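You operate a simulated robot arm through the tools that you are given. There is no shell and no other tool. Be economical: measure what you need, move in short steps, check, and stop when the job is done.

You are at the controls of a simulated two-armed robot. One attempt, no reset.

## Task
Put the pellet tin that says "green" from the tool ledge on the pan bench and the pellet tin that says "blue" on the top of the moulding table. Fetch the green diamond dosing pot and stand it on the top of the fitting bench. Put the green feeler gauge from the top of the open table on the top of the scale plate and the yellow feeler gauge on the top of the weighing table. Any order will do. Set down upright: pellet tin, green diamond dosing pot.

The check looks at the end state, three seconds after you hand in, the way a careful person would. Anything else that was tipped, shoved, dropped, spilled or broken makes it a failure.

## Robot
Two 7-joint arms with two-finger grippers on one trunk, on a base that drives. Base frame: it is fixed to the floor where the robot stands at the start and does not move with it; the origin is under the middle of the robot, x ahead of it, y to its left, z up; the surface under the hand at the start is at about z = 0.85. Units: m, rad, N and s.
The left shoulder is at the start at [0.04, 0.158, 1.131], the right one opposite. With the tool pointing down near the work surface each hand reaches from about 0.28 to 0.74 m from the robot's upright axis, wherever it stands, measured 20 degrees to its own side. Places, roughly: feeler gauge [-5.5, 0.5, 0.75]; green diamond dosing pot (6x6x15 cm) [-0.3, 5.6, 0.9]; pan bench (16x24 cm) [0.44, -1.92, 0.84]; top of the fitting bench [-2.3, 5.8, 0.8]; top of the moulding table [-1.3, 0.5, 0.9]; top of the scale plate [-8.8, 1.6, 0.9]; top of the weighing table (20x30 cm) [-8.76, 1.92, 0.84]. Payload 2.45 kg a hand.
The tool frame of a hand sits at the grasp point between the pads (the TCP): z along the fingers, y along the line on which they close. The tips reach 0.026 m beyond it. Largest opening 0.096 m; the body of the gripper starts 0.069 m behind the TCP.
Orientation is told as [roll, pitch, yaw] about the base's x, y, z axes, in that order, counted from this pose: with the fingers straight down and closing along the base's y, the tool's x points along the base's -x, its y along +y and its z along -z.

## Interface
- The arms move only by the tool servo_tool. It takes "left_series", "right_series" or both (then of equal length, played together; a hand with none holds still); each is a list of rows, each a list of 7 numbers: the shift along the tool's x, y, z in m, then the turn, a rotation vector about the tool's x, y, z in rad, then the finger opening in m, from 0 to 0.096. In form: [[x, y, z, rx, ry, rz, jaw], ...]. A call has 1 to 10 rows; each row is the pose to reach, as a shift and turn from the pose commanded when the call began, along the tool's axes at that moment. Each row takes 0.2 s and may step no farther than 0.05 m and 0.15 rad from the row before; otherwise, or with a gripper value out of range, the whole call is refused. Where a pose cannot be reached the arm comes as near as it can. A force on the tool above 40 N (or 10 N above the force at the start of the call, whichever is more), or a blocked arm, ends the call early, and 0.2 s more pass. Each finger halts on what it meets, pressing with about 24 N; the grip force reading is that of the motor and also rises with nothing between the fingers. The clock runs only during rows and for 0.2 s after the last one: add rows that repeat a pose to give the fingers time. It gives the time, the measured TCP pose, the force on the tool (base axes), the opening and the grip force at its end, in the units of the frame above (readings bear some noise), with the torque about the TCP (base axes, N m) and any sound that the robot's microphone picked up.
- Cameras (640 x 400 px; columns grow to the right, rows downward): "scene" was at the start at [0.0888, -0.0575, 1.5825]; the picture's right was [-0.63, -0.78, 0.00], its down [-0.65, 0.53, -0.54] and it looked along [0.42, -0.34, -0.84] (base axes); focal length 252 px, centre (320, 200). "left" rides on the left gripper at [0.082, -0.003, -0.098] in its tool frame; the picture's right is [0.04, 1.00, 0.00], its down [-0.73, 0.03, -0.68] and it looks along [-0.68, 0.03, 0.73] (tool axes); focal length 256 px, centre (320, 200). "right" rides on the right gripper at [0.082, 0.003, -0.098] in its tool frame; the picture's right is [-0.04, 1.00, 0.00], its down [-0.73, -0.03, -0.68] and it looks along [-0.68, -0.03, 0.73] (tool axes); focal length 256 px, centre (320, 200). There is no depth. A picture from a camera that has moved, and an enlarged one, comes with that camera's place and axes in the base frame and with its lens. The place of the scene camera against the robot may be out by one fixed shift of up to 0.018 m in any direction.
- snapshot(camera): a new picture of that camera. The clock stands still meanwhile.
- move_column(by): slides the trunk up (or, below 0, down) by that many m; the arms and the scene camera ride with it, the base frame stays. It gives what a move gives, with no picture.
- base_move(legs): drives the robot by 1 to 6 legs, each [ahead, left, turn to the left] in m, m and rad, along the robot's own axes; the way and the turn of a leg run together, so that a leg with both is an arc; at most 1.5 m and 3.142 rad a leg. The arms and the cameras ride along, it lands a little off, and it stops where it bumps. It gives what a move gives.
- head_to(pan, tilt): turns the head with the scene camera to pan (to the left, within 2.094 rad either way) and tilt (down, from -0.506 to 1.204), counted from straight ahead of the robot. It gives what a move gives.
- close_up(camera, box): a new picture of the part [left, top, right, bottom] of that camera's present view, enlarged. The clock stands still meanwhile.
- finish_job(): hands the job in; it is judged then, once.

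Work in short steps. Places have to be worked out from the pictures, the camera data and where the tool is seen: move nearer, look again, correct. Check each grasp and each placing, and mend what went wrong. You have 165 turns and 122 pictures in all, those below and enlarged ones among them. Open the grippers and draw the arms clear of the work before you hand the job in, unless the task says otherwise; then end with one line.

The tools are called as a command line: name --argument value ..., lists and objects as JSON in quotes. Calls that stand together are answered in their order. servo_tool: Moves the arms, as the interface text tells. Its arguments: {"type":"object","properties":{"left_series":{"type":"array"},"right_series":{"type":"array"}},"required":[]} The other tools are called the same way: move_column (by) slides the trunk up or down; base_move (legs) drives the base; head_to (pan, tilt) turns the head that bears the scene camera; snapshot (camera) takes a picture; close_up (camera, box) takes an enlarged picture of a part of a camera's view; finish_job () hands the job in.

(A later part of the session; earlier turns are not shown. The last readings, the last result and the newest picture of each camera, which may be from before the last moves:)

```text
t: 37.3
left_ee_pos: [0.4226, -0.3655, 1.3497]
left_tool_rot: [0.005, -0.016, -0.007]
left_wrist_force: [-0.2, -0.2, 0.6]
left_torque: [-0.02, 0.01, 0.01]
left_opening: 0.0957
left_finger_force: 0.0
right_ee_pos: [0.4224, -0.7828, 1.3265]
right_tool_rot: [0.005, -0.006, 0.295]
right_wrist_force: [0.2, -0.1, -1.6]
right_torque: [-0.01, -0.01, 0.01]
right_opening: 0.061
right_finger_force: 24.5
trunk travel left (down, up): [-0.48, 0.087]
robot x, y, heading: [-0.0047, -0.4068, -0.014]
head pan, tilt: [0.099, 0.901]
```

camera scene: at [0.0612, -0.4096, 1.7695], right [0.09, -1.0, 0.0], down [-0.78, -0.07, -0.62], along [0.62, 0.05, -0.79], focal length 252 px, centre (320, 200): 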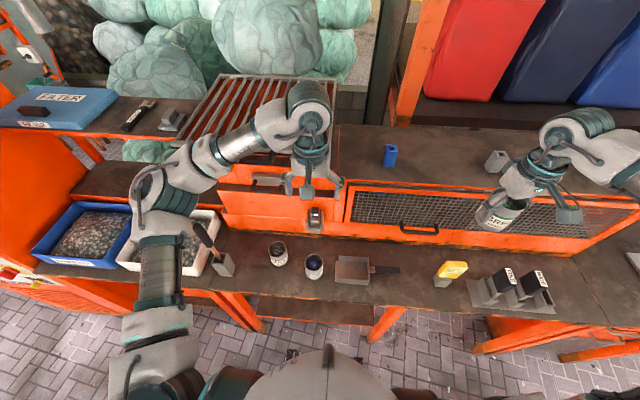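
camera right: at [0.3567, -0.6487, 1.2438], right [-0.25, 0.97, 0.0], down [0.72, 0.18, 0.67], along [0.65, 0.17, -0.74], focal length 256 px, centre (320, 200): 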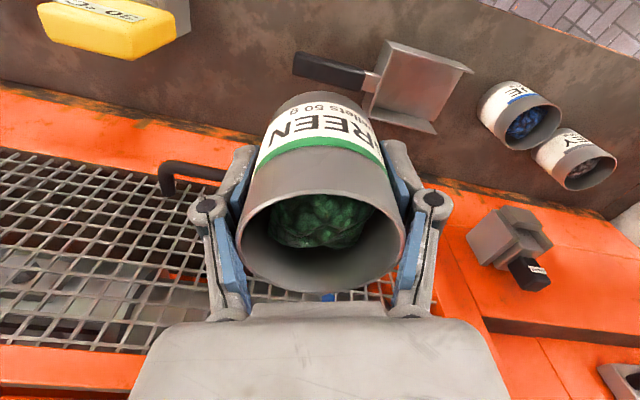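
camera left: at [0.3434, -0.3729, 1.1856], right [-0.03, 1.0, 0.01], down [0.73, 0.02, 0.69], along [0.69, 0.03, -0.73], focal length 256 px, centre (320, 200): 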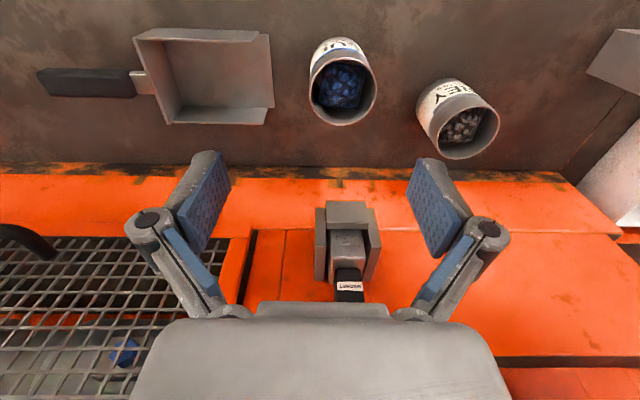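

The sway doesn't die out; the base is probably pressed against a table leg. I back the base off by 10 cm and slightly left, and see.

base_move --legs '[[-0.1, 0.03, 0]]'

servo_tool --left_series '[[0, 0, 0, 0, 0, 0, 0.096], [0, 0, 0, 0, 0, 0, 0.096], [0, 0, 0, 0, 0, 0, 0.096], [0, 0, 0, 0, 0, 0, 0.096], [0, 0, 0, 0, 0, 0, 0.096], [0, 0, 0, 0, 0, 0, 0.096], [0, 0, 0, 0, 0, 0, 0.096], [0, 0, 0, 0, 0, 0, 0.096]]'

servo_tool --left_series '[[0, 0, 0, 0, 0, 0, 0.096]]'

servo_tool --left_series '[[0, 0, 0, 0, 0, 0, 0.096]]'

snapshot --camera "scene"

snapshot --camera "right"

```text
t: 38.5
left_ee_pos: [0.3301, -0.3278, 1.3462]
left_tool_rot: [0.0, -0.01, -0.006]
left_wrist_force: [-0.2, -0.4, 0.0]
left_torque: [-0.03, 0.03, 0.01]
left_opening: 0.0958
left_finger_force: 0.0
right_ee_pos: [0.3313, -0.7437, 1.3262]
right_tool_rot: [0.0, -0.002, 0.295]
right_wrist_force: [-1.7, -0.5, -1.2]
right_torque: [-0.05, -0.01, -0.01]
right_opening: 0.0609
right_finger_force: 23.8
trunk travel left (down, up): [-0.48, 0.087]
robot x, y, heading: [-0.1021, -0.3755, -0.012]
head pan, tilt: [0.099, 0.901]
```

```text
t: 40.3
left_ee_pos: [0.3189, -0.3292, 1.3515]
left_tool_rot: [0.001, -0.017, -0.007]
left_wrist_force: [-0.2, -0.1, 0.6]
left_torque: [-0.05, 0.0, -0.01]
left_opening: 0.0961
left_finger_force: 0.1
right_ee_pos: [0.321, -0.7446, 1.3284]
right_tool_rot: [0.0, -0.01, 0.294]
right_wrist_force: [0.7, 0.0, -1.4]
right_torque: [-0.04, 0.03, -0.01]
right_opening: 0.0607
right_finger_force: 24.0
trunk travel left (down, up): [-0.48, 0.087]
robot x, y, heading: [-0.1009, -0.3822, -0.009]
head pan, tilt: [0.099, 0.901]
```

```text
t: 40.7
left_ee_pos: [0.3207, -0.3343, 1.3529]
left_tool_rot: [0.006, -0.02, -0.007]
left_wrist_force: [-0.5, -0.8, -1.2]
left_torque: [-0.01, 0.05, 0.0]
left_opening: 0.096
left_finger_force: 0.2
right_ee_pos: [0.3197, -0.7507, 1.3285]
right_tool_rot: [0.003, -0.012, 0.294]
right_wrist_force: [0.0, 0.7, -1.2]
right_torque: [0.01, 0.01, 0.03]
right_opening: 0.0607
right_finger_force: 24.2
trunk travel left (down, up): [-0.48, 0.087]
robot x, y, heading: [-0.101, -0.38, -0.009]
head pan, tilt: [0.099, 0.901]
```

```text
t: 41.1
left_ee_pos: [0.3193, -0.3352, 1.3513]
left_tool_rot: [0.005, -0.016, -0.005]
left_wrist_force: [0.2, 0.2, 0.5]
left_torque: [0.01, 0.03, -0.01]
left_opening: 0.096
left_finger_force: 0.0
right_ee_pos: [0.3203, -0.7499, 1.3286]
right_tool_rot: [0.004, -0.013, 0.294]
right_wrist_force: [0.4, 1.1, -1.3]
right_torque: [-0.02, 0.0, 0.05]
right_opening: 0.0608
right_finger_force: 24.1
trunk travel left (down, up): [-0.48, 0.087]
robot x, y, heading: [-0.1005, -0.3766, -0.01]
head pan, tilt: [0.099, 0.901]
```

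```text
94 pictures are left
camera scene: at [-0.0356, -0.3868, 1.7695], right [0.09, -1.0, 0.0], down [-0.78, -0.07, -0.62], along [0.62, 0.06, -0.79], focal length 252 px, centre (320, 200)
```

scene: 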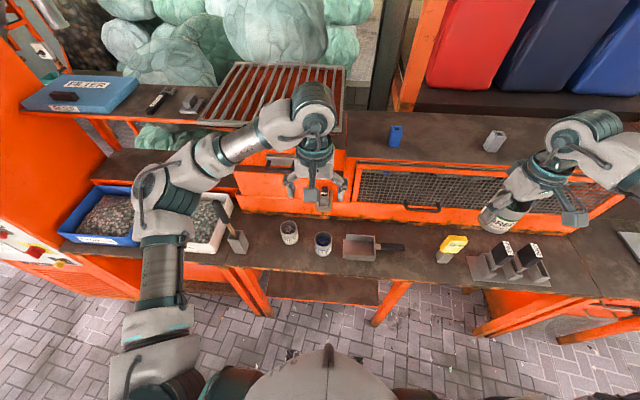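

```text
93 pictures are left
camera right: at [0.2403, -0.7717, 1.4265], right [-0.25, 0.97, 0.0], down [0.7, 0.18, 0.69], along [0.66, 0.18, -0.73], focal length 256 px, centre (320, 200)
```

right: 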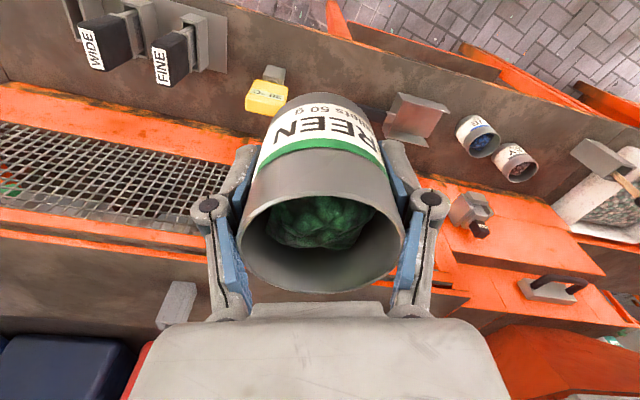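

Calm now; the base had been leaning on a table leg. I go further right (staying back) so the left elbow is far from the handle, then lower the trunk.

base_move --legs '[[0, -0.17, 0]]'

move_column --by -0.18

snapshot --camera "left"

snapshot --camera "scene"

```text
t: 42.6
left_ee_pos: [0.322, -0.4518, 1.3492]
left_tool_rot: [-0.032, -0.015, -0.003]
left_wrist_force: [1.3, 1.9, 1.0]
left_torque: [-0.16, 0.14, -0.01]
left_opening: 0.0959
left_finger_force: 0.2
right_ee_pos: [0.3217, -0.8683, 1.34]
right_tool_rot: [-0.029, 0.001, 0.295]
right_wrist_force: [0.6, 1.6, -0.6]
right_torque: [-0.14, 0.02, -0.01]
right_opening: 0.0605
right_finger_force: 24.0
trunk travel left (down, up): [-0.48, 0.087]
robot x, y, heading: [-0.0999, -0.5412, -0.018]
head pan, tilt: [0.099, 0.901]
```

```text
t: 44.6
left_ee_pos: [0.3156, -0.4941, 1.1726]
left_tool_rot: [0.001, -0.022, -0.004]
left_wrist_force: [0.7, 0.1, -0.2]
left_torque: [0.0, 0.0, -0.01]
left_opening: 0.0961
left_finger_force: 0.0
right_ee_pos: [0.3149, -0.911, 1.1514]
right_tool_rot: [-0.002, -0.013, 0.295]
right_wrist_force: [0.4, 0.5, -0.9]
right_torque: [0.0, 0.01, 0.02]
right_opening: 0.0605
right_finger_force: 23.8
trunk travel left (down, up): [-0.3, 0.267]
robot x, y, heading: [-0.1026, -0.544, -0.008]
head pan, tilt: [0.099, 0.901]
```

```text
92 pictures are left
camera left: at [0.2325, -0.4984, 1.2691], right [-0.04, 1.0, 0.0], down [0.72, 0.03, 0.69], along [0.69, 0.03, -0.72], focal length 256 px, centre (320, 200)
```

left: 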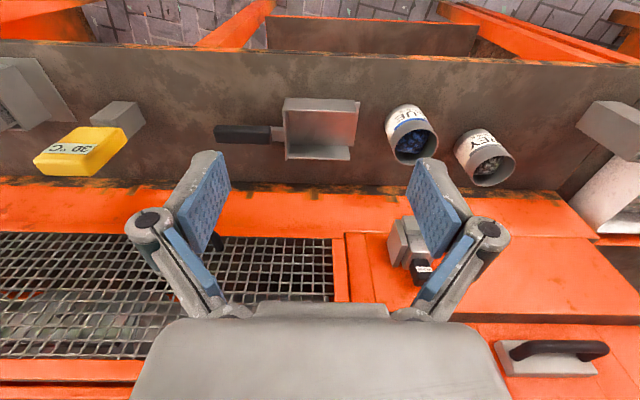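

```text
91 pictures are left
camera scene: at [0.0103, -0.5129, 1.5889], right [0.09, -1.0, 0.02], down [-0.78, -0.08, -0.62], along [0.61, 0.04, -0.79], focal length 252 px, centre (320, 200)
```

scene: 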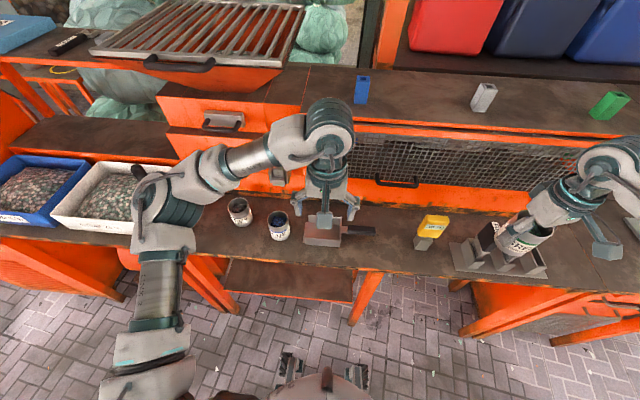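

Now bring the left hand above the blue tin.

servo_tool --left_series '[[-0.02, 0.025, 0.0, 0, 0, 0, 0.096], [-0.04, 0.05, 0.01, 0, 0, 0, 0.096], [-0.06, 0.075, 0.03, 0, 0, 0, 0.096], [-0.08, 0.1, 0.05, 0, 0, 0, 0.096], [-0.1, 0.125, 0.07, 0, 0, 0, 0.096], [-0.116, 0.148, 0.09, 0, 0, 0, 0.096], [-0.116, 0.148, 0.11, 0, 0, 0, 0.096], [-0.116, 0.148, 0.11, 0, 0, 0, 0.096], [-0.116, 0.148, 0.11, 0, 0, 0, 0.096]]'

servo_tool --left_series '[[0, 0, 0, 0, 0, 0, 0.096]]'

servo_tool --left_series '[[0, 0, 0, 0, 0, 0, 0.096]]'

snapshot --camera "left"

snapshot --camera "scene"

```text
t: 46.8
left_ee_pos: [0.4307, -0.3777, 1.0727]
left_tool_rot: [0.018, -0.027, -0.012]
left_wrist_force: [-0.1, 0.5, -0.2]
left_torque: [-0.02, 0.02, -0.04]
left_opening: 0.096
left_finger_force: 0.0
right_ee_pos: [0.3104, -0.9421, 1.1452]
right_tool_rot: [0.018, -0.022, 0.29]
right_wrist_force: [0.0, -0.1, -0.7]
right_torque: [-0.02, 0.01, 0.0]
right_opening: 0.0602
right_finger_force: 24.3
trunk travel left (down, up): [-0.3, 0.267]
robot x, y, heading: [-0.1002, -0.5519, -0.013]
head pan, tilt: [0.099, 0.901]
stopped in row 9 (left hand): the arm was blocked; the commanded pose is now the measured one
```

```text
t: 47.2
left_ee_pos: [0.4316, -0.3475, 1.0649]
left_tool_rot: [-0.007, -0.024, -0.008]
left_wrist_force: [0.9, 1.0, -0.3]
left_torque: [-0.07, -0.01, 0.03]
left_opening: 0.0959
left_finger_force: 0.0
right_ee_pos: [0.3134, -0.9107, 1.1553]
right_tool_rot: [-0.009, -0.013, 0.295]
right_wrist_force: [-0.1, 0.5, -1.1]
right_torque: [-0.02, -0.01, 0.01]
right_opening: 0.0603
right_finger_force: 24.2
trunk travel left (down, up): [-0.3, 0.267]
robot x, y, heading: [-0.1008, -0.5505, -0.015]
head pan, tilt: [0.099, 0.901]
```

```text
t: 47.8
left_ee_pos: [0.4274, -0.3468, 1.0677]
left_tool_rot: [-0.013, -0.029, -0.012]
left_wrist_force: [-0.4, 1.5, 0.5]
left_torque: [-0.13, -0.05, -0.01]
left_opening: 0.0958
left_finger_force: 0.2
right_ee_pos: [0.3073, -0.908, 1.1586]
right_tool_rot: [-0.014, -0.017, 0.291]
right_wrist_force: [-0.3, 0.4, -0.5]
right_torque: [-0.08, -0.01, 0.01]
right_opening: 0.0605
right_finger_force: 24.3
trunk travel left (down, up): [-0.3, 0.267]
robot x, y, heading: [-0.0995, -0.5529, -0.013]
head pan, tilt: [0.099, 0.901]
stopped in row 1 (left hand): the arm was blocked; the commanded pose is now the measured one
```

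```text
90 pictures are left
camera left: at [0.3435, -0.3484, 1.1632], right [-0.03, 1.0, -0.01], down [0.71, 0.03, 0.7], along [0.7, 0.01, -0.71], focal length 256 px, centre (320, 200)
```

left: 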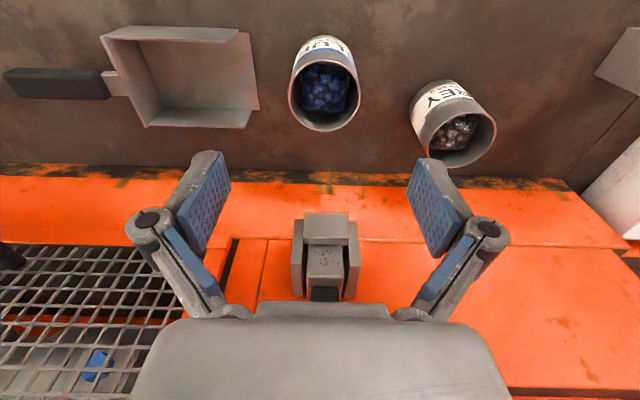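

```text
89 pictures are left
camera scene: at [0.0086, -0.5535, 1.5895], right [0.09, -1.0, 0.0], down [-0.78, -0.07, -0.62], along [0.62, 0.05, -0.79], focal length 252 px, centre (320, 200)
```

scene: 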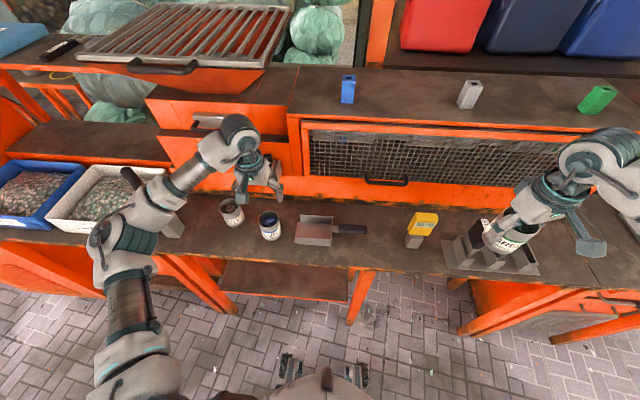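

Tin hasn't moved; the "blocked" stops come from the sway itself. I sample the sway to learn its period and decay.

servo_tool --right_series '[[0, 0, 0, 0, 0, 0, 0.055]]'

servo_tool --right_series '[[0, 0, 0, 0, 0, 0, 0.055]]'

servo_tool --right_series '[[0, 0, 0, 0, 0, 0, 0.055]]'

base_move --legs '[[0, 0, 0.01]]'

servo_tool --right_series '[[0, 0, 0, 0, 0, 0, 0.055]]'

servo_tool --right_series '[[0, 0, 0, 0, 0, 0, 0.055]]'

servo_tool --right_series '[[0, 0, 0, 0, 0, 0, 0.055]]'

```text
t: 48.2
left_ee_pos: [0.4291, -0.3778, 1.0714]
left_tool_rot: [0.009, -0.028, -0.02]
left_wrist_force: [0.1, -1.1, 0.8]
left_torque: [0.05, 0.05, 0.04]
left_opening: 0.096
left_finger_force: 0.0
right_ee_pos: [0.3092, -0.94, 1.1491]
right_tool_rot: [0.012, -0.023, 0.286]
right_wrist_force: [-0.2, -0.3, -1.7]
right_torque: [0.04, 0.01, 0.02]
right_opening: 0.0603
right_finger_force: 23.6
trunk travel left (down, up): [-0.3, 0.267]
robot x, y, heading: [-0.0962, -0.5608, -0.017]
head pan, tilt: [0.099, 0.901]
```

```text
t: 48.6
left_ee_pos: [0.4285, -0.3638, 1.0708]
left_tool_rot: [0.0, -0.027, -0.014]
left_wrist_force: [-0.3, 0.3, -0.2]
left_torque: [-0.03, 0.01, 0.03]
left_opening: 0.0959
left_finger_force: 0.1
right_ee_pos: [0.3069, -0.9259, 1.1532]
right_tool_rot: [0.001, -0.021, 0.288]
right_wrist_force: [0.1, 0.2, -0.6]
right_torque: [-0.04, 0.0, -0.02]
right_opening: 0.0605
right_finger_force: 23.5
trunk travel left (down, up): [-0.3, 0.267]
robot x, y, heading: [-0.0994, -0.5535, -0.012]
head pan, tilt: [0.099, 0.901]
```

```text
t: 49.0
left_ee_pos: [0.4289, -0.3578, 1.0688]
left_tool_rot: [-0.005, -0.027, -0.015]
left_wrist_force: [0.8, 0.9, -0.6]
left_torque: [0.0, 0.03, 0.0]
left_opening: 0.0958
left_finger_force: 0.1
right_ee_pos: [0.3085, -0.9196, 1.1542]
right_tool_rot: [-0.004, -0.016, 0.288]
right_wrist_force: [-0.3, 0.4, -0.2]
right_torque: [-0.05, -0.01, -0.03]
right_opening: 0.0605
right_finger_force: 23.9
trunk travel left (down, up): [-0.3, 0.267]
robot x, y, heading: [-0.098, -0.5554, -0.013]
head pan, tilt: [0.099, 0.901]
```

```text
t: 49.7
left_ee_pos: [0.4254, -0.3301, 1.0655]
left_tool_rot: [-0.02, -0.029, 0.0]
left_wrist_force: [0.2, 1.0, -1.1]
left_torque: [-0.04, 0.02, -0.02]
left_opening: 0.096
left_finger_force: 0.1
right_ee_pos: [0.3127, -0.8923, 1.1604]
right_tool_rot: [-0.02, -0.012, 0.3]
right_wrist_force: [0.5, -0.2, -0.4]
right_torque: [-0.05, 0.0, 0.01]
right_opening: 0.0606
right_finger_force: 23.8
trunk travel left (down, up): [-0.3, 0.267]
robot x, y, heading: [-0.0996, -0.5518, -0.003]
head pan, tilt: [0.099, 0.901]
```

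```text
t: 50.1
left_ee_pos: [0.4232, -0.3735, 1.0753]
left_tool_rot: [0.02, -0.033, -0.005]
left_wrist_force: [0.1, 0.2, 1.3]
left_torque: [0.01, 0.01, 0.0]
left_opening: 0.0961
left_finger_force: 0.1
right_ee_pos: [0.3084, -0.9402, 1.1477]
right_tool_rot: [0.019, -0.029, 0.297]
right_wrist_force: [-0.2, 0.3, -0.6]
right_torque: [-0.02, 0.01, 0.01]
right_opening: 0.0606
right_finger_force: 23.9
trunk travel left (down, up): [-0.3, 0.267]
robot x, y, heading: [-0.104, -0.5556, -0.007]
head pan, tilt: [0.099, 0.901]
```

```text
t: 50.5
left_ee_pos: [0.4231, -0.3302, 1.0691]
left_tool_rot: [-0.012, -0.029, 0.0]
left_wrist_force: [-0.1, 1.1, -0.4]
left_torque: [-0.1, 0.04, -0.01]
left_opening: 0.096
left_finger_force: 0.1
right_ee_pos: [0.3086, -0.8954, 1.1598]
right_tool_rot: [-0.018, -0.016, 0.305]
right_wrist_force: [-0.9, 0.6, 0.3]
right_torque: [-0.07, -0.01, 0.0]
right_opening: 0.0605
right_finger_force: 24.3
trunk travel left (down, up): [-0.3, 0.267]
robot x, y, heading: [-0.1053, -0.5468, -0.004]
head pan, tilt: [0.099, 0.901]
```

```text
t: 50.9
left_ee_pos: [0.4237, -0.3705, 1.0738]
left_tool_rot: [0.015, -0.032, -0.007]
left_wrist_force: [0.3, -0.2, 0.5]
left_torque: [0.08, -0.02, 0.0]
left_opening: 0.0961
left_finger_force: 0.1
right_ee_pos: [0.3089, -0.9333, 1.1503]
right_tool_rot: [0.012, -0.027, 0.297]
right_wrist_force: [0.8, -0.7, -0.6]
right_torque: [0.02, 0.04, 0.02]
right_opening: 0.0603
right_finger_force: 24.0
trunk travel left (down, up): [-0.3, 0.267]
robot x, y, heading: [-0.1023, -0.556, -0.003]
head pan, tilt: [0.099, 0.901]
```

Period ≈0.8 s, decaying about 7% per half swing here. I idle in one batch to let it die out.

servo_tool --right_series '[[0, 0, 0, 0, 0, 0, 0.055], [0, 0, 0, 0, 0, 0, 0.055], [0, 0, 0, 0, 0, 0, 0.055], [0, 0, 0, 0, 0, 0, 0.055], [0, 0, 0, 0, 0, 0, 0.055], [0, 0, 0, 0, 0, 0, 0.055], [0, 0, 0, 0, 0, 0, 0.055], [0, 0, 0, 0, 0, 0, 0.055], [0, 0, 0, 0, 0, 0, 0.055], [0, 0, 0, 0, 0, 0, 0.055]]'

servo_tool --right_series '[[0, 0, 0, 0, 0, 0, 0.055], [0, 0, 0, 0, 0, 0, 0.055], [0, 0, 0, 0, 0, 0, 0.055], [0, 0, 0, 0, 0, 0, 0.055], [0, 0, 0, 0, 0, 0, 0.055], [0, 0, 0, 0, 0, 0, 0.055], [0, 0, 0, 0, 0, 0, 0.055], [0, 0, 0, 0, 0, 0, 0.055], [0, 0, 0, 0, 0, 0, 0.055], [0, 0, 0, 0, 0, 0, 0.055]]'

servo_tool --right_series '[[0, 0, 0, 0, 0, 0, 0.055], [0, 0, 0, 0, 0, 0, 0.055], [0, 0, 0, 0, 0, 0, 0.055], [0, 0, 0, 0, 0, 0, 0.055], [0, 0, 0, 0, 0, 0, 0.055], [0, 0, 0, 0, 0, 0, 0.055], [0, 0, 0, 0, 0, 0, 0.055], [0, 0, 0, 0, 0, 0, 0.055], [0, 0, 0, 0, 0, 0, 0.055], [0, 0, 0, 0, 0, 0, 0.055]]'

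servo_tool --right_series '[[0, 0, 0, 0, 0, 0, 0.055], [0, 0, 0, 0, 0, 0, 0.055], [0, 0, 0, 0, 0, 0, 0.055], [0, 0, 0, 0, 0, 0, 0.055], [0, 0, 0, 0, 0, 0, 0.055], [0, 0, 0, 0, 0, 0, 0.055], [0, 0, 0, 0, 0, 0, 0.055], [0, 0, 0, 0, 0, 0, 0.055], [0, 0, 0, 0, 0, 0, 0.055], [0, 0, 0, 0, 0, 0, 0.055]]'

servo_tool --right_series '[[0, 0, 0, 0, 0, 0, 0.055]]'

servo_tool --right_series '[[0, 0, 0, 0, 0, 0, 0.055]]'

```text
t: 53.1
left_ee_pos: [0.4233, -0.3402, 1.0703]
left_tool_rot: [-0.006, -0.03, -0.002]
left_wrist_force: [0.0, 0.8, 0.2]
left_torque: [-0.08, -0.01, 0.01]
left_opening: 0.0959
left_finger_force: 0.1
right_ee_pos: [0.3093, -0.905, 1.1579]
right_tool_rot: [-0.01, -0.02, 0.3]
right_wrist_force: [-0.1, 0.1, -1.3]
right_torque: [-0.03, 0.0, 0.0]
right_opening: 0.0604
right_finger_force: 23.9
trunk travel left (down, up): [-0.3, 0.267]
robot x, y, heading: [-0.1031, -0.5487, -0.0]
head pan, tilt: [0.099, 0.901]
```

```text
t: 55.3
left_ee_pos: [0.4237, -0.3594, 1.0716]
left_tool_rot: [0.005, -0.03, -0.007]
left_wrist_force: [0.8, 1.1, -0.2]
left_torque: [0.03, 0.0, 0.0]
left_opening: 0.0964
left_finger_force: 0.1
right_ee_pos: [0.3076, -0.9221, 1.1525]
right_tool_rot: [0.004, -0.021, 0.297]
right_wrist_force: [-0.2, -0.2, -1.6]
right_torque: [0.02, -0.01, 0.05]
right_opening: 0.0604
right_finger_force: 24.5
trunk travel left (down, up): [-0.3, 0.267]
robot x, y, heading: [-0.1027, -0.5502, -0.006]
head pan, tilt: [0.099, 0.901]
```

```text
t: 57.5
left_ee_pos: [0.4227, -0.3521, 1.071]
left_tool_rot: [0.001, -0.031, -0.003]
left_wrist_force: [0.0, -0.3, -0.4]
left_torque: [0.01, 0.0, 0.06]
left_opening: 0.096
left_finger_force: 0.0
right_ee_pos: [0.3094, -0.9161, 1.1541]
right_tool_rot: [-0.001, -0.024, 0.301]
right_wrist_force: [0.0, -0.6, -1.2]
right_torque: [0.01, 0.04, -0.03]
right_opening: 0.0604
right_finger_force: 24.0
trunk travel left (down, up): [-0.3, 0.267]
robot x, y, heading: [-0.0959, -0.5495, 0.0]
head pan, tilt: [0.099, 0.901]
```

```text
t: 59.7
left_ee_pos: [0.4239, -0.3484, 1.0721]
left_tool_rot: [0.0, -0.03, -0.003]
left_wrist_force: [-0.5, -0.2, -0.1]
left_torque: [-0.04, 0.03, -0.01]
left_opening: 0.096
left_finger_force: 0.1
right_ee_pos: [0.3086, -0.9138, 1.1553]
right_tool_rot: [-0.002, -0.02, 0.3]
right_wrist_force: [0.4, 0.6, -1.9]
right_torque: [-0.03, -0.03, 0.02]
right_opening: 0.0603
right_finger_force: 23.7
trunk travel left (down, up): [-0.3, 0.267]
robot x, y, heading: [-0.1022, -0.5541, -0.003]
head pan, tilt: [0.099, 0.901]
```

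```text
t: 60.1
left_ee_pos: [0.423, -0.3562, 1.0722]
left_tool_rot: [0.005, -0.028, -0.003]
left_wrist_force: [0.1, -0.6, -0.2]
left_torque: [-0.04, 0.02, 0.0]
left_opening: 0.096
left_finger_force: 0.1
right_ee_pos: [0.3085, -0.9215, 1.1538]
right_tool_rot: [0.002, -0.022, 0.299]
right_wrist_force: [-0.6, 1.1, -0.8]
right_torque: [0.02, -0.01, 0.02]
right_opening: 0.0603
right_finger_force: 23.9
trunk travel left (down, up): [-0.3, 0.267]
robot x, y, heading: [-0.102, -0.5517, 0.0]
head pan, tilt: [0.099, 0.901]
```

```text
t: 60.5
left_ee_pos: [0.4238, -0.3491, 1.0717]
left_tool_rot: [-0.002, -0.029, -0.002]
left_wrist_force: [0.3, -0.2, -1.2]
left_torque: [0.01, 0.01, -0.01]
left_opening: 0.096
left_finger_force: 0.0
right_ee_pos: [0.3082, -0.9142, 1.1553]
right_tool_rot: [-0.001, -0.022, 0.301]
right_wrist_force: [0.1, 0.9, -0.8]
right_torque: [-0.03, 0.01, -0.01]
right_opening: 0.0602
right_finger_force: 23.8
trunk travel left (down, up): [-0.3, 0.267]
robot x, y, heading: [-0.1022, -0.5475, -0.003]
head pan, tilt: [0.099, 0.901]
```

Settled to ±3 mm. I level the left hand, centre it over blue and come down part way.

servo_tool --left_series '[[-0.005, 0.003, 0.01, 0, 0.015, 0, 0.096], [-0.009, 0.007, 0.03, 0, 0.029, 0, 0.096], [-0.009, 0.007, 0.05, 0, 0.029, 0, 0.096], [-0.009, 0.007, 0.07, 0, 0.029, 0, 0.096], [-0.009, 0.007, 0.08, 0, 0.029, 0, 0.096], [-0.009, 0.007, 0.08, 0, 0.029, 0, 0.096]]'

servo_tool --right_series '[[0, 0, 0, 0, 0, 0, 0.055]]'

snapshot --camera "left"

```text
t: 61.9
left_ee_pos: [0.4341, -0.347, 0.9906]
left_tool_rot: [0.003, -0.002, -0.004]
left_wrist_force: [-0.1, 0.2, -0.8]
left_torque: [0.02, -0.01, 0.0]
left_opening: 0.0959
left_finger_force: 0.1
right_ee_pos: [0.3079, -0.9185, 1.1543]
right_tool_rot: [0.004, -0.022, 0.3]
right_wrist_force: [0.4, 1.0, -0.9]
right_torque: [0.02, 0.02, -0.03]
right_opening: 0.0604
right_finger_force: 23.8
trunk travel left (down, up): [-0.3, 0.267]
robot x, y, heading: [-0.1042, -0.5498, -0.007]
head pan, tilt: [0.099, 0.901]
```

```text
t: 62.3
left_ee_pos: [0.4357, -0.3457, 0.9908]
left_tool_rot: [0.0, -0.001, -0.004]
left_wrist_force: [-0.6, 0.3, 0.1]
left_torque: [-0.01, 0.0, 0.01]
left_opening: 0.0962
left_finger_force: 0.0
right_ee_pos: [0.3092, -0.9171, 1.155]
right_tool_rot: [0.001, -0.024, 0.299]
right_wrist_force: [-0.2, -0.4, -0.2]
right_torque: [0.0, -0.01, -0.02]
right_opening: 0.0604
right_finger_force: 24.2
trunk travel left (down, up): [-0.3, 0.267]
robot x, y, heading: [-0.1025, -0.55, -0.002]
head pan, tilt: [0.099, 0.901]
```

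```text
88 pictures are left
camera left: at [0.3535, -0.3499, 1.0883], right [-0.04, 1.0, 0.0], down [0.73, 0.03, 0.68], along [0.68, 0.03, -0.73], focal length 256 px, centre (320, 200)
```

left: 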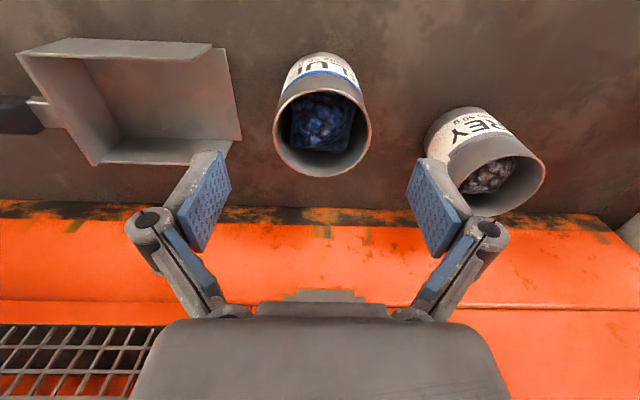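

Centred within 2 mm. Descend and close on blue.

servo_tool --left_series '[[-0.002, 0.001, 0.02, 0, 0, 0, 0.096], [-0.002, 0.001, 0.05, 0, 0, 0, 0.096], [-0.002, 0.001, 0.08, 0, 0, 0, 0.096], [-0.002, 0.001, 0.094, 0, 0, 0, 0.096], [-0.002, 0.001, 0.094, 0, 0, 0, 0.096], [-0.002, 0.001, 0.094, 0, 0, 0, 0.078], [-0.002, 0.001, 0.094, 0, 0, 0, 0.06], [-0.002, 0.001, 0.094, 0, 0, 0, 0.055], [-0.002, 0.001, 0.094, 0, 0, 0, 0.055]]'

snapshot --camera "left"

```text
t: 64.3
left_ee_pos: [0.4387, -0.3465, 0.8975]
left_tool_rot: [0.003, -0.003, -0.003]
left_wrist_force: [0.3, 0.2, 0.6]
left_torque: [-0.03, -0.03, 0.04]
left_opening: 0.0647
left_finger_force: 23.9
right_ee_pos: [0.3087, -0.9181, 1.1539]
right_tool_rot: [0.002, -0.022, 0.303]
right_wrist_force: [0.6, 0.3, -0.7]
right_torque: [0.03, 0.02, 0.0]
right_opening: 0.0606
right_finger_force: 23.5
trunk travel left (down, up): [-0.3, 0.267]
robot x, y, heading: [-0.101, -0.5513, -0.009]
head pan, tilt: [0.099, 0.901]
```

```text
87 pictures are left
camera left: at [0.3558, -0.35, 0.9952], right [-0.04, 1.0, 0.0], down [0.73, 0.03, 0.68], along [0.68, 0.03, -0.73], focal length 256 px, centre (320, 200)
```

left: 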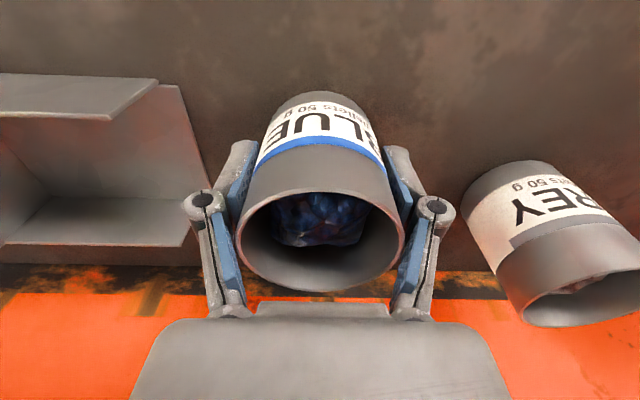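

Blue is held. Lift it clear and draw it back, then drive back and right toward the pan bench with the head looking that way.

servo_tool --left_series '[[0, 0, -0.02, 0, 0, 0, 0.055], [0, 0, -0.06, 0, 0, 0, 0.055], [0, 0, -0.1, 0, 0, 0, 0.055], [0, 0, -0.14, 0, 0, 0, 0.055], [0, 0, -0.18, 0, 0, 0, 0.055], [0.02, 0, -0.22, 0, 0, 0, 0.055], [0.05, 0, -0.25, 0, 0, 0, 0.055], [0.08, 0, -0.26, 0, 0, 0, 0.055], [0.11, 0, -0.26, 0, 0, 0, 0.055]]'

base_move --legs '[[-0.15, 0, 0], [0, -1.1, 0]]'

head_to --pan -0.35 --tilt 0.75

snapshot --camera "scene"

snapshot --camera "right"

```text
t: 66.3
left_ee_pos: [0.3247, -0.3438, 1.159]
left_tool_rot: [0.001, -0.001, -0.004]
left_wrist_force: [-0.6, -1.1, -0.4]
left_torque: [-0.02, 0.02, 0.06]
left_opening: 0.0649
left_finger_force: 24.3
right_ee_pos: [0.3083, -0.9175, 1.1559]
right_tool_rot: [0.0, -0.021, 0.302]
right_wrist_force: [-0.3, -0.2, -0.6]
right_torque: [0.03, -0.01, -0.01]
right_opening: 0.0605
right_finger_force: 24.3
trunk travel left (down, up): [-0.3, 0.267]
robot x, y, heading: [-0.0984, -0.549, -0.006]
head pan, tilt: [0.099, 0.901]
```

```text
t: 72.7
left_ee_pos: [0.175, -1.404, 1.1581]
left_tool_rot: [-0.001, -0.002, 0.003]
left_wrist_force: [0.3, -0.1, -0.9]
left_torque: [0.0, 0.02, -0.02]
left_opening: 0.0647
left_finger_force: 24.2
right_ee_pos: [0.1603, -1.9754, 1.1559]
right_tool_rot: [-0.001, -0.024, 0.306]
right_wrist_force: [-0.5, -0.2, -0.7]
right_torque: [-0.03, -0.03, -0.01]
right_opening: 0.0602
right_finger_force: 24.1
trunk travel left (down, up): [-0.3, 0.267]
robot x, y, heading: [-0.2509, -1.6098, 0.002]
head pan, tilt: [0.099, 0.901]
```

```text
t: 73.6
left_ee_pos: [0.1709, -1.4034, 1.16]
left_tool_rot: [-0.001, -0.006, 0.002]
left_wrist_force: [0.2, 0.5, -0.7]
left_torque: [0.03, -0.01, 0.02]
left_opening: 0.0644
left_finger_force: 23.4
right_ee_pos: [0.1573, -1.9758, 1.157]
right_tool_rot: [-0.003, -0.023, 0.306]
right_wrist_force: [-0.1, -0.1, -0.4]
right_torque: [0.01, -0.01, -0.03]
right_opening: 0.0603
right_finger_force: 24.1
trunk travel left (down, up): [-0.3, 0.267]
robot x, y, heading: [-0.2545, -1.6111, 0.001]
head pan, tilt: [-0.351, 0.75]
```

```text
86 pictures are left
camera scene: at [-0.1389, -1.652, 1.6013], right [-0.34, -0.94, 0.0], down [-0.64, 0.23, -0.73], along [0.69, -0.25, -0.69], focal length 252 px, centre (320, 200)
```

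scene: 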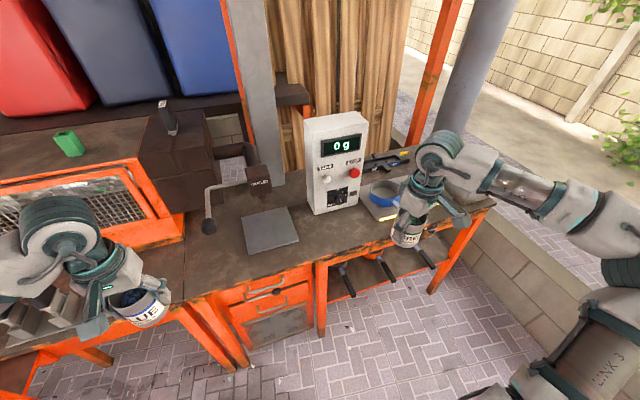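

```text
85 pictures are left
camera right: at [0.0763, -1.9976, 1.2535], right [-0.26, 0.96, 0.0], down [0.69, 0.19, 0.7], along [0.67, 0.18, -0.72], focal length 256 px, centre (320, 200)
```

right: 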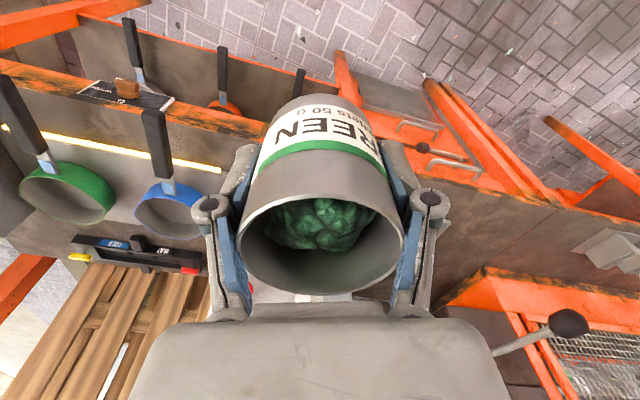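

The pan bench is the free patch in front of the "0 g" scale, about [0.43, -1.92]. I drive 12 cm ahead and bring green over it.

base_move --legs '[[0.12, 0, 0]]'

servo_tool --right_series '[[-0.02, 0.001, 0.0, -0.004, 0.011, 0, 0.055], [-0.05, 0.003, 0.0, -0.007, 0.022, 0, 0.055], [-0.08, 0.005, 0.0, -0.007, 0.022, 0, 0.055], [-0.11, 0.006, 0.02, -0.007, 0.022, 0, 0.055], [-0.135, 0.007, 0.05, -0.007, 0.022, 0, 0.055], [-0.15, 0.008, 0.08, -0.007, 0.022, 0, 0.055], [-0.16, 0.009, 0.12, -0.007, 0.022, 0, 0.055], [-0.16, 0.009, 0.14, -0.007, 0.022, 0, 0.055], [-0.16, 0.009, 0.14, -0.007, 0.022, 0, 0.055], [-0.16, 0.009, 0.14, -0.007, 0.022, 0, 0.055]]'

servo_tool --left_series '[[0, 0, 0, 0, 0, 0, 0.055], [0, 0, 0, 0, 0, 0, 0.055], [0, 0, 0, 0, 0, 0, 0.055], [0, 0, 0, 0, 0, 0, 0.055], [0, 0, 0, 0, 0, 0, 0.055], [0, 0, 0, 0, 0, 0, 0.055], [0, 0, 0, 0, 0, 0, 0.055], [0, 0, 0, 0, 0, 0, 0.055]]'

snapshot --camera "scene"

snapshot --camera "right"

```text
t: 74.8
left_ee_pos: [0.2872, -1.4018, 1.1601]
left_tool_rot: [0.0, -0.005, 0.003]
left_wrist_force: [0.4, -0.2, -1.7]
left_torque: [0.0, 0.02, 0.0]
left_opening: 0.0648
left_finger_force: 24.4
right_ee_pos: [0.275, -1.9744, 1.1559]
right_tool_rot: [-0.002, -0.024, 0.309]
right_wrist_force: [0.3, -0.4, -1.2]
right_torque: [0.01, 0.02, 0.03]
right_opening: 0.0605
right_finger_force: 24.3
trunk travel left (down, up): [-0.3, 0.267]
robot x, y, heading: [-0.1343, -1.6131, 0.004]
head pan, tilt: [-0.351, 0.75]
```

```text
t: 77.0
left_ee_pos: [0.2859, -1.401, 1.1607]
left_tool_rot: [0.0, -0.007, 0.004]
left_wrist_force: [-0.3, 0.1, -0.8]
left_torque: [0.0, 0.02, 0.01]
left_opening: 0.0647
left_finger_force: 24.5
right_ee_pos: [0.429, -1.9178, 1.0227]
right_tool_rot: [0.005, -0.004, 0.308]
right_wrist_force: [0.4, -0.5, -0.8]
right_torque: [0.0, -0.02, 0.0]
right_opening: 0.0603
right_finger_force: 23.6
trunk travel left (down, up): [-0.3, 0.267]
robot x, y, heading: [-0.1311, -1.6121, -0.003]
head pan, tilt: [-0.351, 0.75]
```

```text
t: 78.8
left_ee_pos: [0.2861, -1.4018, 1.1601]
left_tool_rot: [0.001, -0.008, 0.003]
left_wrist_force: [0.1, -0.4, 0.0]
left_torque: [0.02, 0.02, -0.02]
left_opening: 0.0647
left_finger_force: 23.9
right_ee_pos: [0.4274, -1.9186, 1.0221]
right_tool_rot: [0.004, -0.006, 0.307]
right_wrist_force: [-0.3, 0.2, -1.0]
right_torque: [0.0, 0.01, -0.02]
right_opening: 0.0603
right_finger_force: 24.4
trunk travel left (down, up): [-0.3, 0.267]
robot x, y, heading: [-0.1318, -1.6151, 0.005]
head pan, tilt: [-0.351, 0.75]
```

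```text
84 pictures are left
camera scene: at [-0.0201, -1.6497, 1.6012], right [-0.34, -0.94, 0.0], down [-0.64, 0.23, -0.73], along [0.68, -0.25, -0.69], focal length 252 px, centre (320, 200)
```

scene: 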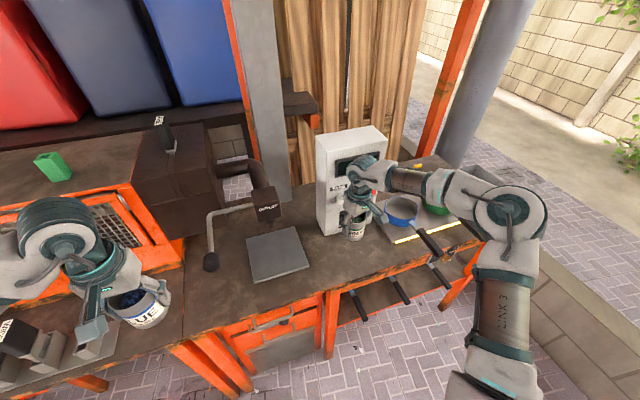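

```text
83 pictures are left
camera right: at [0.3485, -1.9404, 1.1213], right [-0.26, 0.96, 0.0], down [0.71, 0.19, 0.68], along [0.66, 0.18, -0.73], focal length 256 px, centre (320, 200)
```

right: 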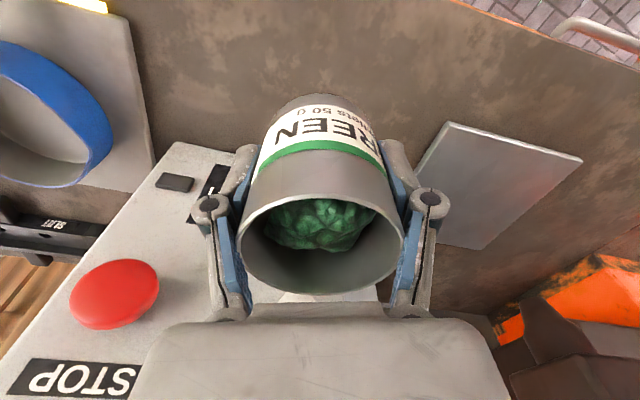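

Bench patch clear; tower front is ≈x 0.53, so I shift slightly nearer to me and lower to just above the bench.

servo_tool --right_series '[[0.006, 0.002, 0.02, 0, 0.005, 0, 0.055], [0.006, 0.002, 0.05, 0, 0.005, 0, 0.055], [0.006, 0.002, 0.08, 0, 0.005, 0, 0.055], [0.006, 0.002, 0.1, 0, 0.005, 0, 0.055], [0.006, 0.002, 0.11, 0, 0.005, 0, 0.055], [0.006, 0.002, 0.11, 0, 0.005, 0, 0.055]]'

close_up --camera "scene" --box '[260, 160, 460, 285]'

```text
t: 80.2
left_ee_pos: [0.2856, -1.4022, 1.161]
left_tool_rot: [0.0, -0.007, 0.003]
left_wrist_force: [-0.2, 0.3, -1.6]
left_torque: [-0.01, 0.01, -0.02]
left_opening: 0.0647
left_finger_force: 24.0
right_ee_pos: [0.4217, -1.9158, 0.9119]
right_tool_rot: [0.003, 0.0, 0.306]
right_wrist_force: [0.6, 1.2, -1.6]
right_torque: [-0.02, 0.01, -0.03]
right_opening: 0.0604
right_finger_force: 24.0
trunk travel left (down, up): [-0.3, 0.267]
robot x, y, heading: [-0.1324, -1.6099, 0.006]
head pan, tilt: [-0.351, 0.75]
```

```text
3.20 times, centred on (360, 222) of scene
camera zoom: at [-0.0201, -1.6497, 1.6012], right [-0.34, -0.94, 0.0], down [-0.64, 0.23, -0.73], along [0.68, -0.25, -0.69], focal length 806 px, centre (192, 128)
```

zoom: 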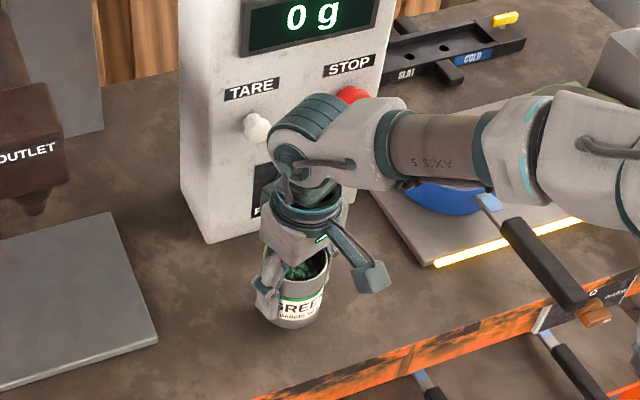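

Just above the bench. Lower in small steps watching force.

servo_tool --right_series '[[0, 0, 0.004, 0, 0, 0, 0.055], [0, 0, 0.008, 0, 0, 0, 0.055], [0, 0, 0.012, 0, 0, 0, 0.055], [0, 0, 0.014, 0, 0, 0, 0.055]]'

servo_tool --right_series '[[0, 0, 0.003, 0, 0, 0, 0.055], [0, 0, 0.003, 0, 0, 0, 0.055]]'

servo_tool --right_series '[[0, 0, 0.003, 0, 0, 0, 0.055], [0, 0, 0.003, 0, 0, 0, 0.055]]'

```text
t: 81.2
left_ee_pos: [0.2863, -1.4008, 1.1611]
left_tool_rot: [0.0, -0.007, 0.003]
left_wrist_force: [-0.8, 0.7, -0.7]
left_torque: [0.01, 0.0, 0.01]
left_opening: 0.0648
left_finger_force: 24.1
right_ee_pos: [0.4215, -1.9166, 0.8981]
right_tool_rot: [0.004, -0.002, 0.307]
right_wrist_force: [0.9, -0.6, -1.4]
right_torque: [0.02, 0.03, -0.02]
right_opening: 0.0601
right_finger_force: 24.0
trunk travel left (down, up): [-0.3, 0.267]
robot x, y, heading: [-0.1338, -1.6126, 0.001]
head pan, tilt: [-0.351, 0.75]
```

```text
t: 81.8
left_ee_pos: [0.2864, -1.4002, 1.1606]
left_tool_rot: [-0.001, -0.008, 0.002]
left_wrist_force: [-0.1, -0.2, -0.2]
left_torque: [0.03, 0.01, 0.01]
left_opening: 0.0645
left_finger_force: 23.5
right_ee_pos: [0.4214, -1.9156, 0.8959]
right_tool_rot: [0.004, 0.001, 0.306]
right_wrist_force: [-0.7, 0.9, 0.2]
right_torque: [0.0, -0.02, -0.01]
right_opening: 0.0605
right_finger_force: 24.5
trunk travel left (down, up): [-0.3, 0.267]
robot x, y, heading: [-0.134, -1.6114, 0.002]
head pan, tilt: [-0.351, 0.75]
```

```text
t: 82.5
left_ee_pos: [0.2845, -1.4007, 1.1616]
left_tool_rot: [0.001, -0.01, 0.004]
left_wrist_force: [0.5, 0.7, -0.6]
left_torque: [0.02, -0.01, 0.01]
left_opening: 0.0645
left_finger_force: 23.4
right_ee_pos: [0.4209, -1.9149, 0.8951]
right_tool_rot: [0.002, -0.004, 0.304]
right_wrist_force: [-0.2, -3.9, 17.9]
right_torque: [-0.11, -0.01, -0.04]
right_opening: 0.0604
right_finger_force: 24.1
trunk travel left (down, up): [-0.3, 0.267]
robot x, y, heading: [-0.1359, -1.6113, 0.004]
head pan, tilt: [-0.351, 0.75]
```

Contact (18 N up). Open the fingers, then rise straight up.

servo_tool --right_series '[[0, 0, -0.002, 0, 0, 0, 0.06], [0, 0, -0.002, 0, 0, 0, 0.075], [0, 0, -0.002, 0, 0, 0, 0.09], [0, 0, -0.002, 0, 0, 0, 0.096], [0, 0, -0.002, 0, 0, 0, 0.096], [0, 0, -0.03, 0, 0, 0, 0.096], [0, 0, -0.06, 0, 0, 0, 0.096], [0, 0, -0.1, 0, 0, 0, 0.096], [0, 0, -0.14, 0, 0, 0, 0.096], [0, 0, -0.18, 0, 0, 0, 0.096]]'

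snapshot --camera "right"

close_up --camera "scene" --box '[260, 160, 460, 285]'

```text
t: 84.7
left_ee_pos: [0.2855, -1.4009, 1.1602]
left_tool_rot: [0.0, -0.007, 0.003]
left_wrist_force: [0.4, 0.5, -1.8]
left_torque: [-0.02, -0.02, -0.03]
left_opening: 0.0647
left_finger_force: 24.4
right_ee_pos: [0.4189, -1.9176, 1.0717]
right_tool_rot: [0.004, -0.002, 0.306]
right_wrist_force: [-0.3, -0.1, -0.5]
right_torque: [0.02, 0.0, 0.01]
right_opening: 0.0961
right_finger_force: 0.0
trunk travel left (down, up): [-0.3, 0.267]
robot x, y, heading: [-0.1348, -1.6086, 0.002]
head pan, tilt: [-0.351, 0.75]
```

```text
81 pictures are left
camera right: at [0.3409, -1.9395, 1.1713], right [-0.26, 0.96, 0.0], down [0.71, 0.19, 0.68], along [0.65, 0.18, -0.73], focal length 256 px, centre (320, 200)
```

right: 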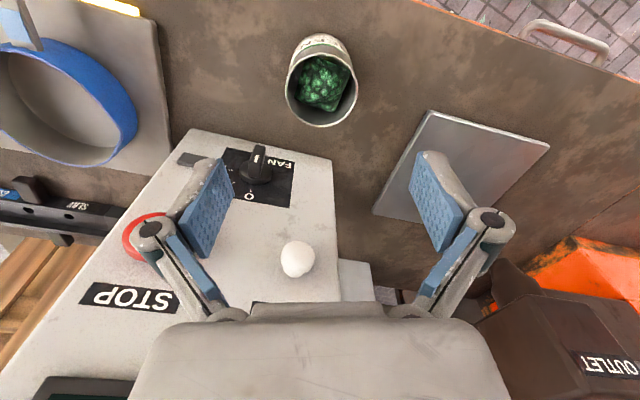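

```text
3.20 times, centred on (360, 222) of scene
camera zoom: at [-0.0211, -1.6492, 1.6013], right [-0.34, -0.94, 0.0], down [-0.64, 0.23, -0.73], along [0.69, -0.25, -0.68], focal length 806 px, centre (192, 128)
```

zoom: 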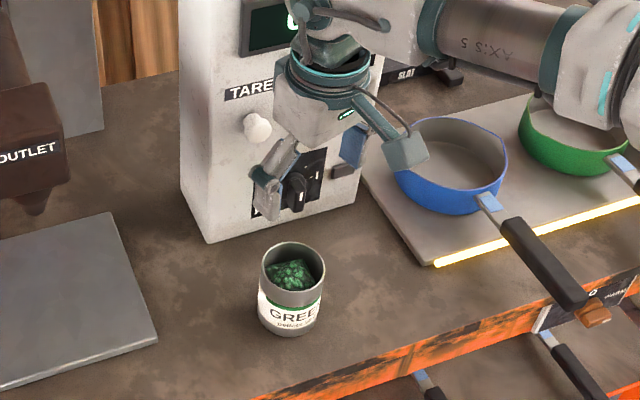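

Green tin stands upright on the pan bench. I withdraw the right hand, back the base away and look toward the moulding table.

servo_tool --right_series '[[0.04, 0.01, -0.01, 0, 0, 0, 0.096], [0.08, 0.02, -0.03, 0, 0, 0, 0.096], [0.12, 0.03, -0.06, 0, 0, 0, 0.096], [0.14, 0.035, -0.08, 0, 0, 0, 0.096]]'

base_move --legs '[[-0.6, 0, 0]]'

head_to --pan 1.9 --tilt 0.25

snapshot --camera "scene"

```text
refused: row 3 steps farther than a row can; nothing moved
```

```text
t: 88.1
left_ee_pos: [-0.3275, -1.4044, 1.1611]
left_tool_rot: [0.0, -0.005, 0.001]
left_wrist_force: [-0.5, 0.2, -1.0]
left_torque: [0.01, 0.01, 0.0]
left_opening: 0.0644
left_finger_force: 23.9
right_ee_pos: [-0.1938, -1.9212, 1.0712]
right_tool_rot: [0.003, 0.001, 0.301]
right_wrist_force: [-0.9, 0.3, -0.6]
right_torque: [0.02, -0.05, 0.01]
right_opening: 0.0959
right_finger_force: 0.0
trunk travel left (down, up): [-0.3, 0.267]
robot x, y, heading: [-0.7499, -1.6155, -0.001]
head pan, tilt: [-0.351, 0.75]
```

```text
t: 90.2
left_ee_pos: [-0.3318, -1.4034, 1.1622]
left_tool_rot: [0.0, -0.006, 0.0]
left_wrist_force: [0.4, -0.2, -1.3]
left_torque: [0.02, 0.0, 0.01]
left_opening: 0.0645
left_finger_force: 23.6
right_ee_pos: [-0.199, -1.9209, 1.074]
right_tool_rot: [0.002, -0.004, 0.303]
right_wrist_force: [-0.5, 0.0, 0.8]
right_torque: [0.02, -0.02, 0.02]
right_opening: 0.0957
right_finger_force: 0.1
trunk travel left (down, up): [-0.3, 0.267]
robot x, y, heading: [-0.7489, -1.6103, -0.002]
head pan, tilt: [1.901, 0.25]
```

```text
79 pictures are left
camera scene: at [-0.7422, -1.5342, 1.6468], right [0.95, 0.32, 0.0], down [0.08, -0.23, -0.97], along [-0.31, 0.92, -0.25], focal length 252 px, centre (320, 200)
```

scene: 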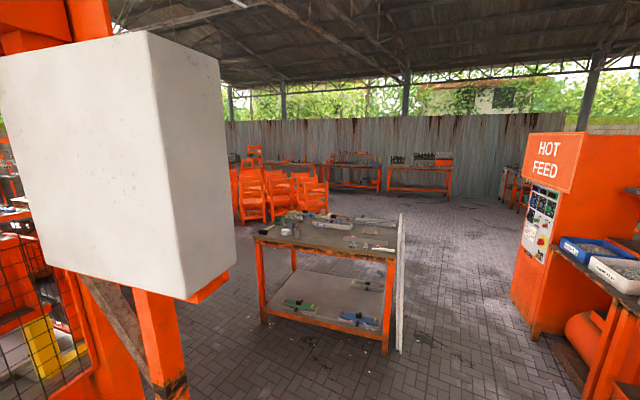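

The moulding table is ahead-left; a white cabinet on an orange frame is near my path. I look lower to fix where that frame stands.

head_to --pan 2.05 --tilt 0.7

snapshot --camera "scene"

```text
t: 91.1
left_ee_pos: [-0.3325, -1.4053, 1.163]
left_tool_rot: [0.0, -0.009, 0.001]
left_wrist_force: [-0.6, 0.3, -0.8]
left_torque: [0.01, -0.01, -0.04]
left_opening: 0.0645
left_finger_force: 24.3
right_ee_pos: [-0.1984, -1.9214, 1.0734]
right_tool_rot: [0.001, -0.003, 0.302]
right_wrist_force: [0.0, 0.0, 0.0]
right_torque: [0.0, 0.0, -0.05]
right_opening: 0.0962
right_finger_force: 0.1
trunk travel left (down, up): [-0.3, 0.267]
robot x, y, heading: [-0.7489, -1.6112, -0.002]
head pan, tilt: [2.051, 0.7]
```

```text
78 pictures are left
camera scene: at [-0.7515, -1.5472, 1.6061], right [0.89, 0.46, 0.0], down [0.29, -0.57, -0.77], along [-0.36, 0.68, -0.64], focal length 252 px, centre (320, 200)
```

scene: 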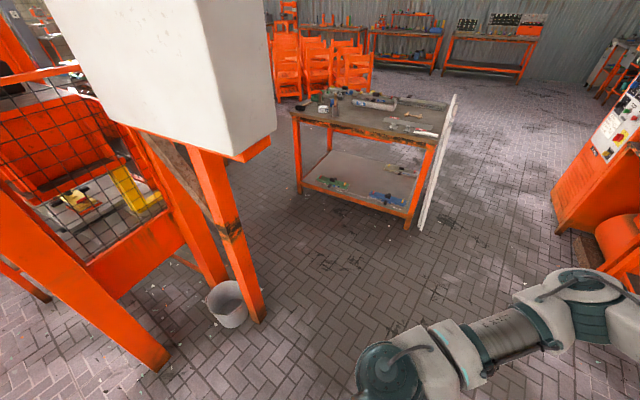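

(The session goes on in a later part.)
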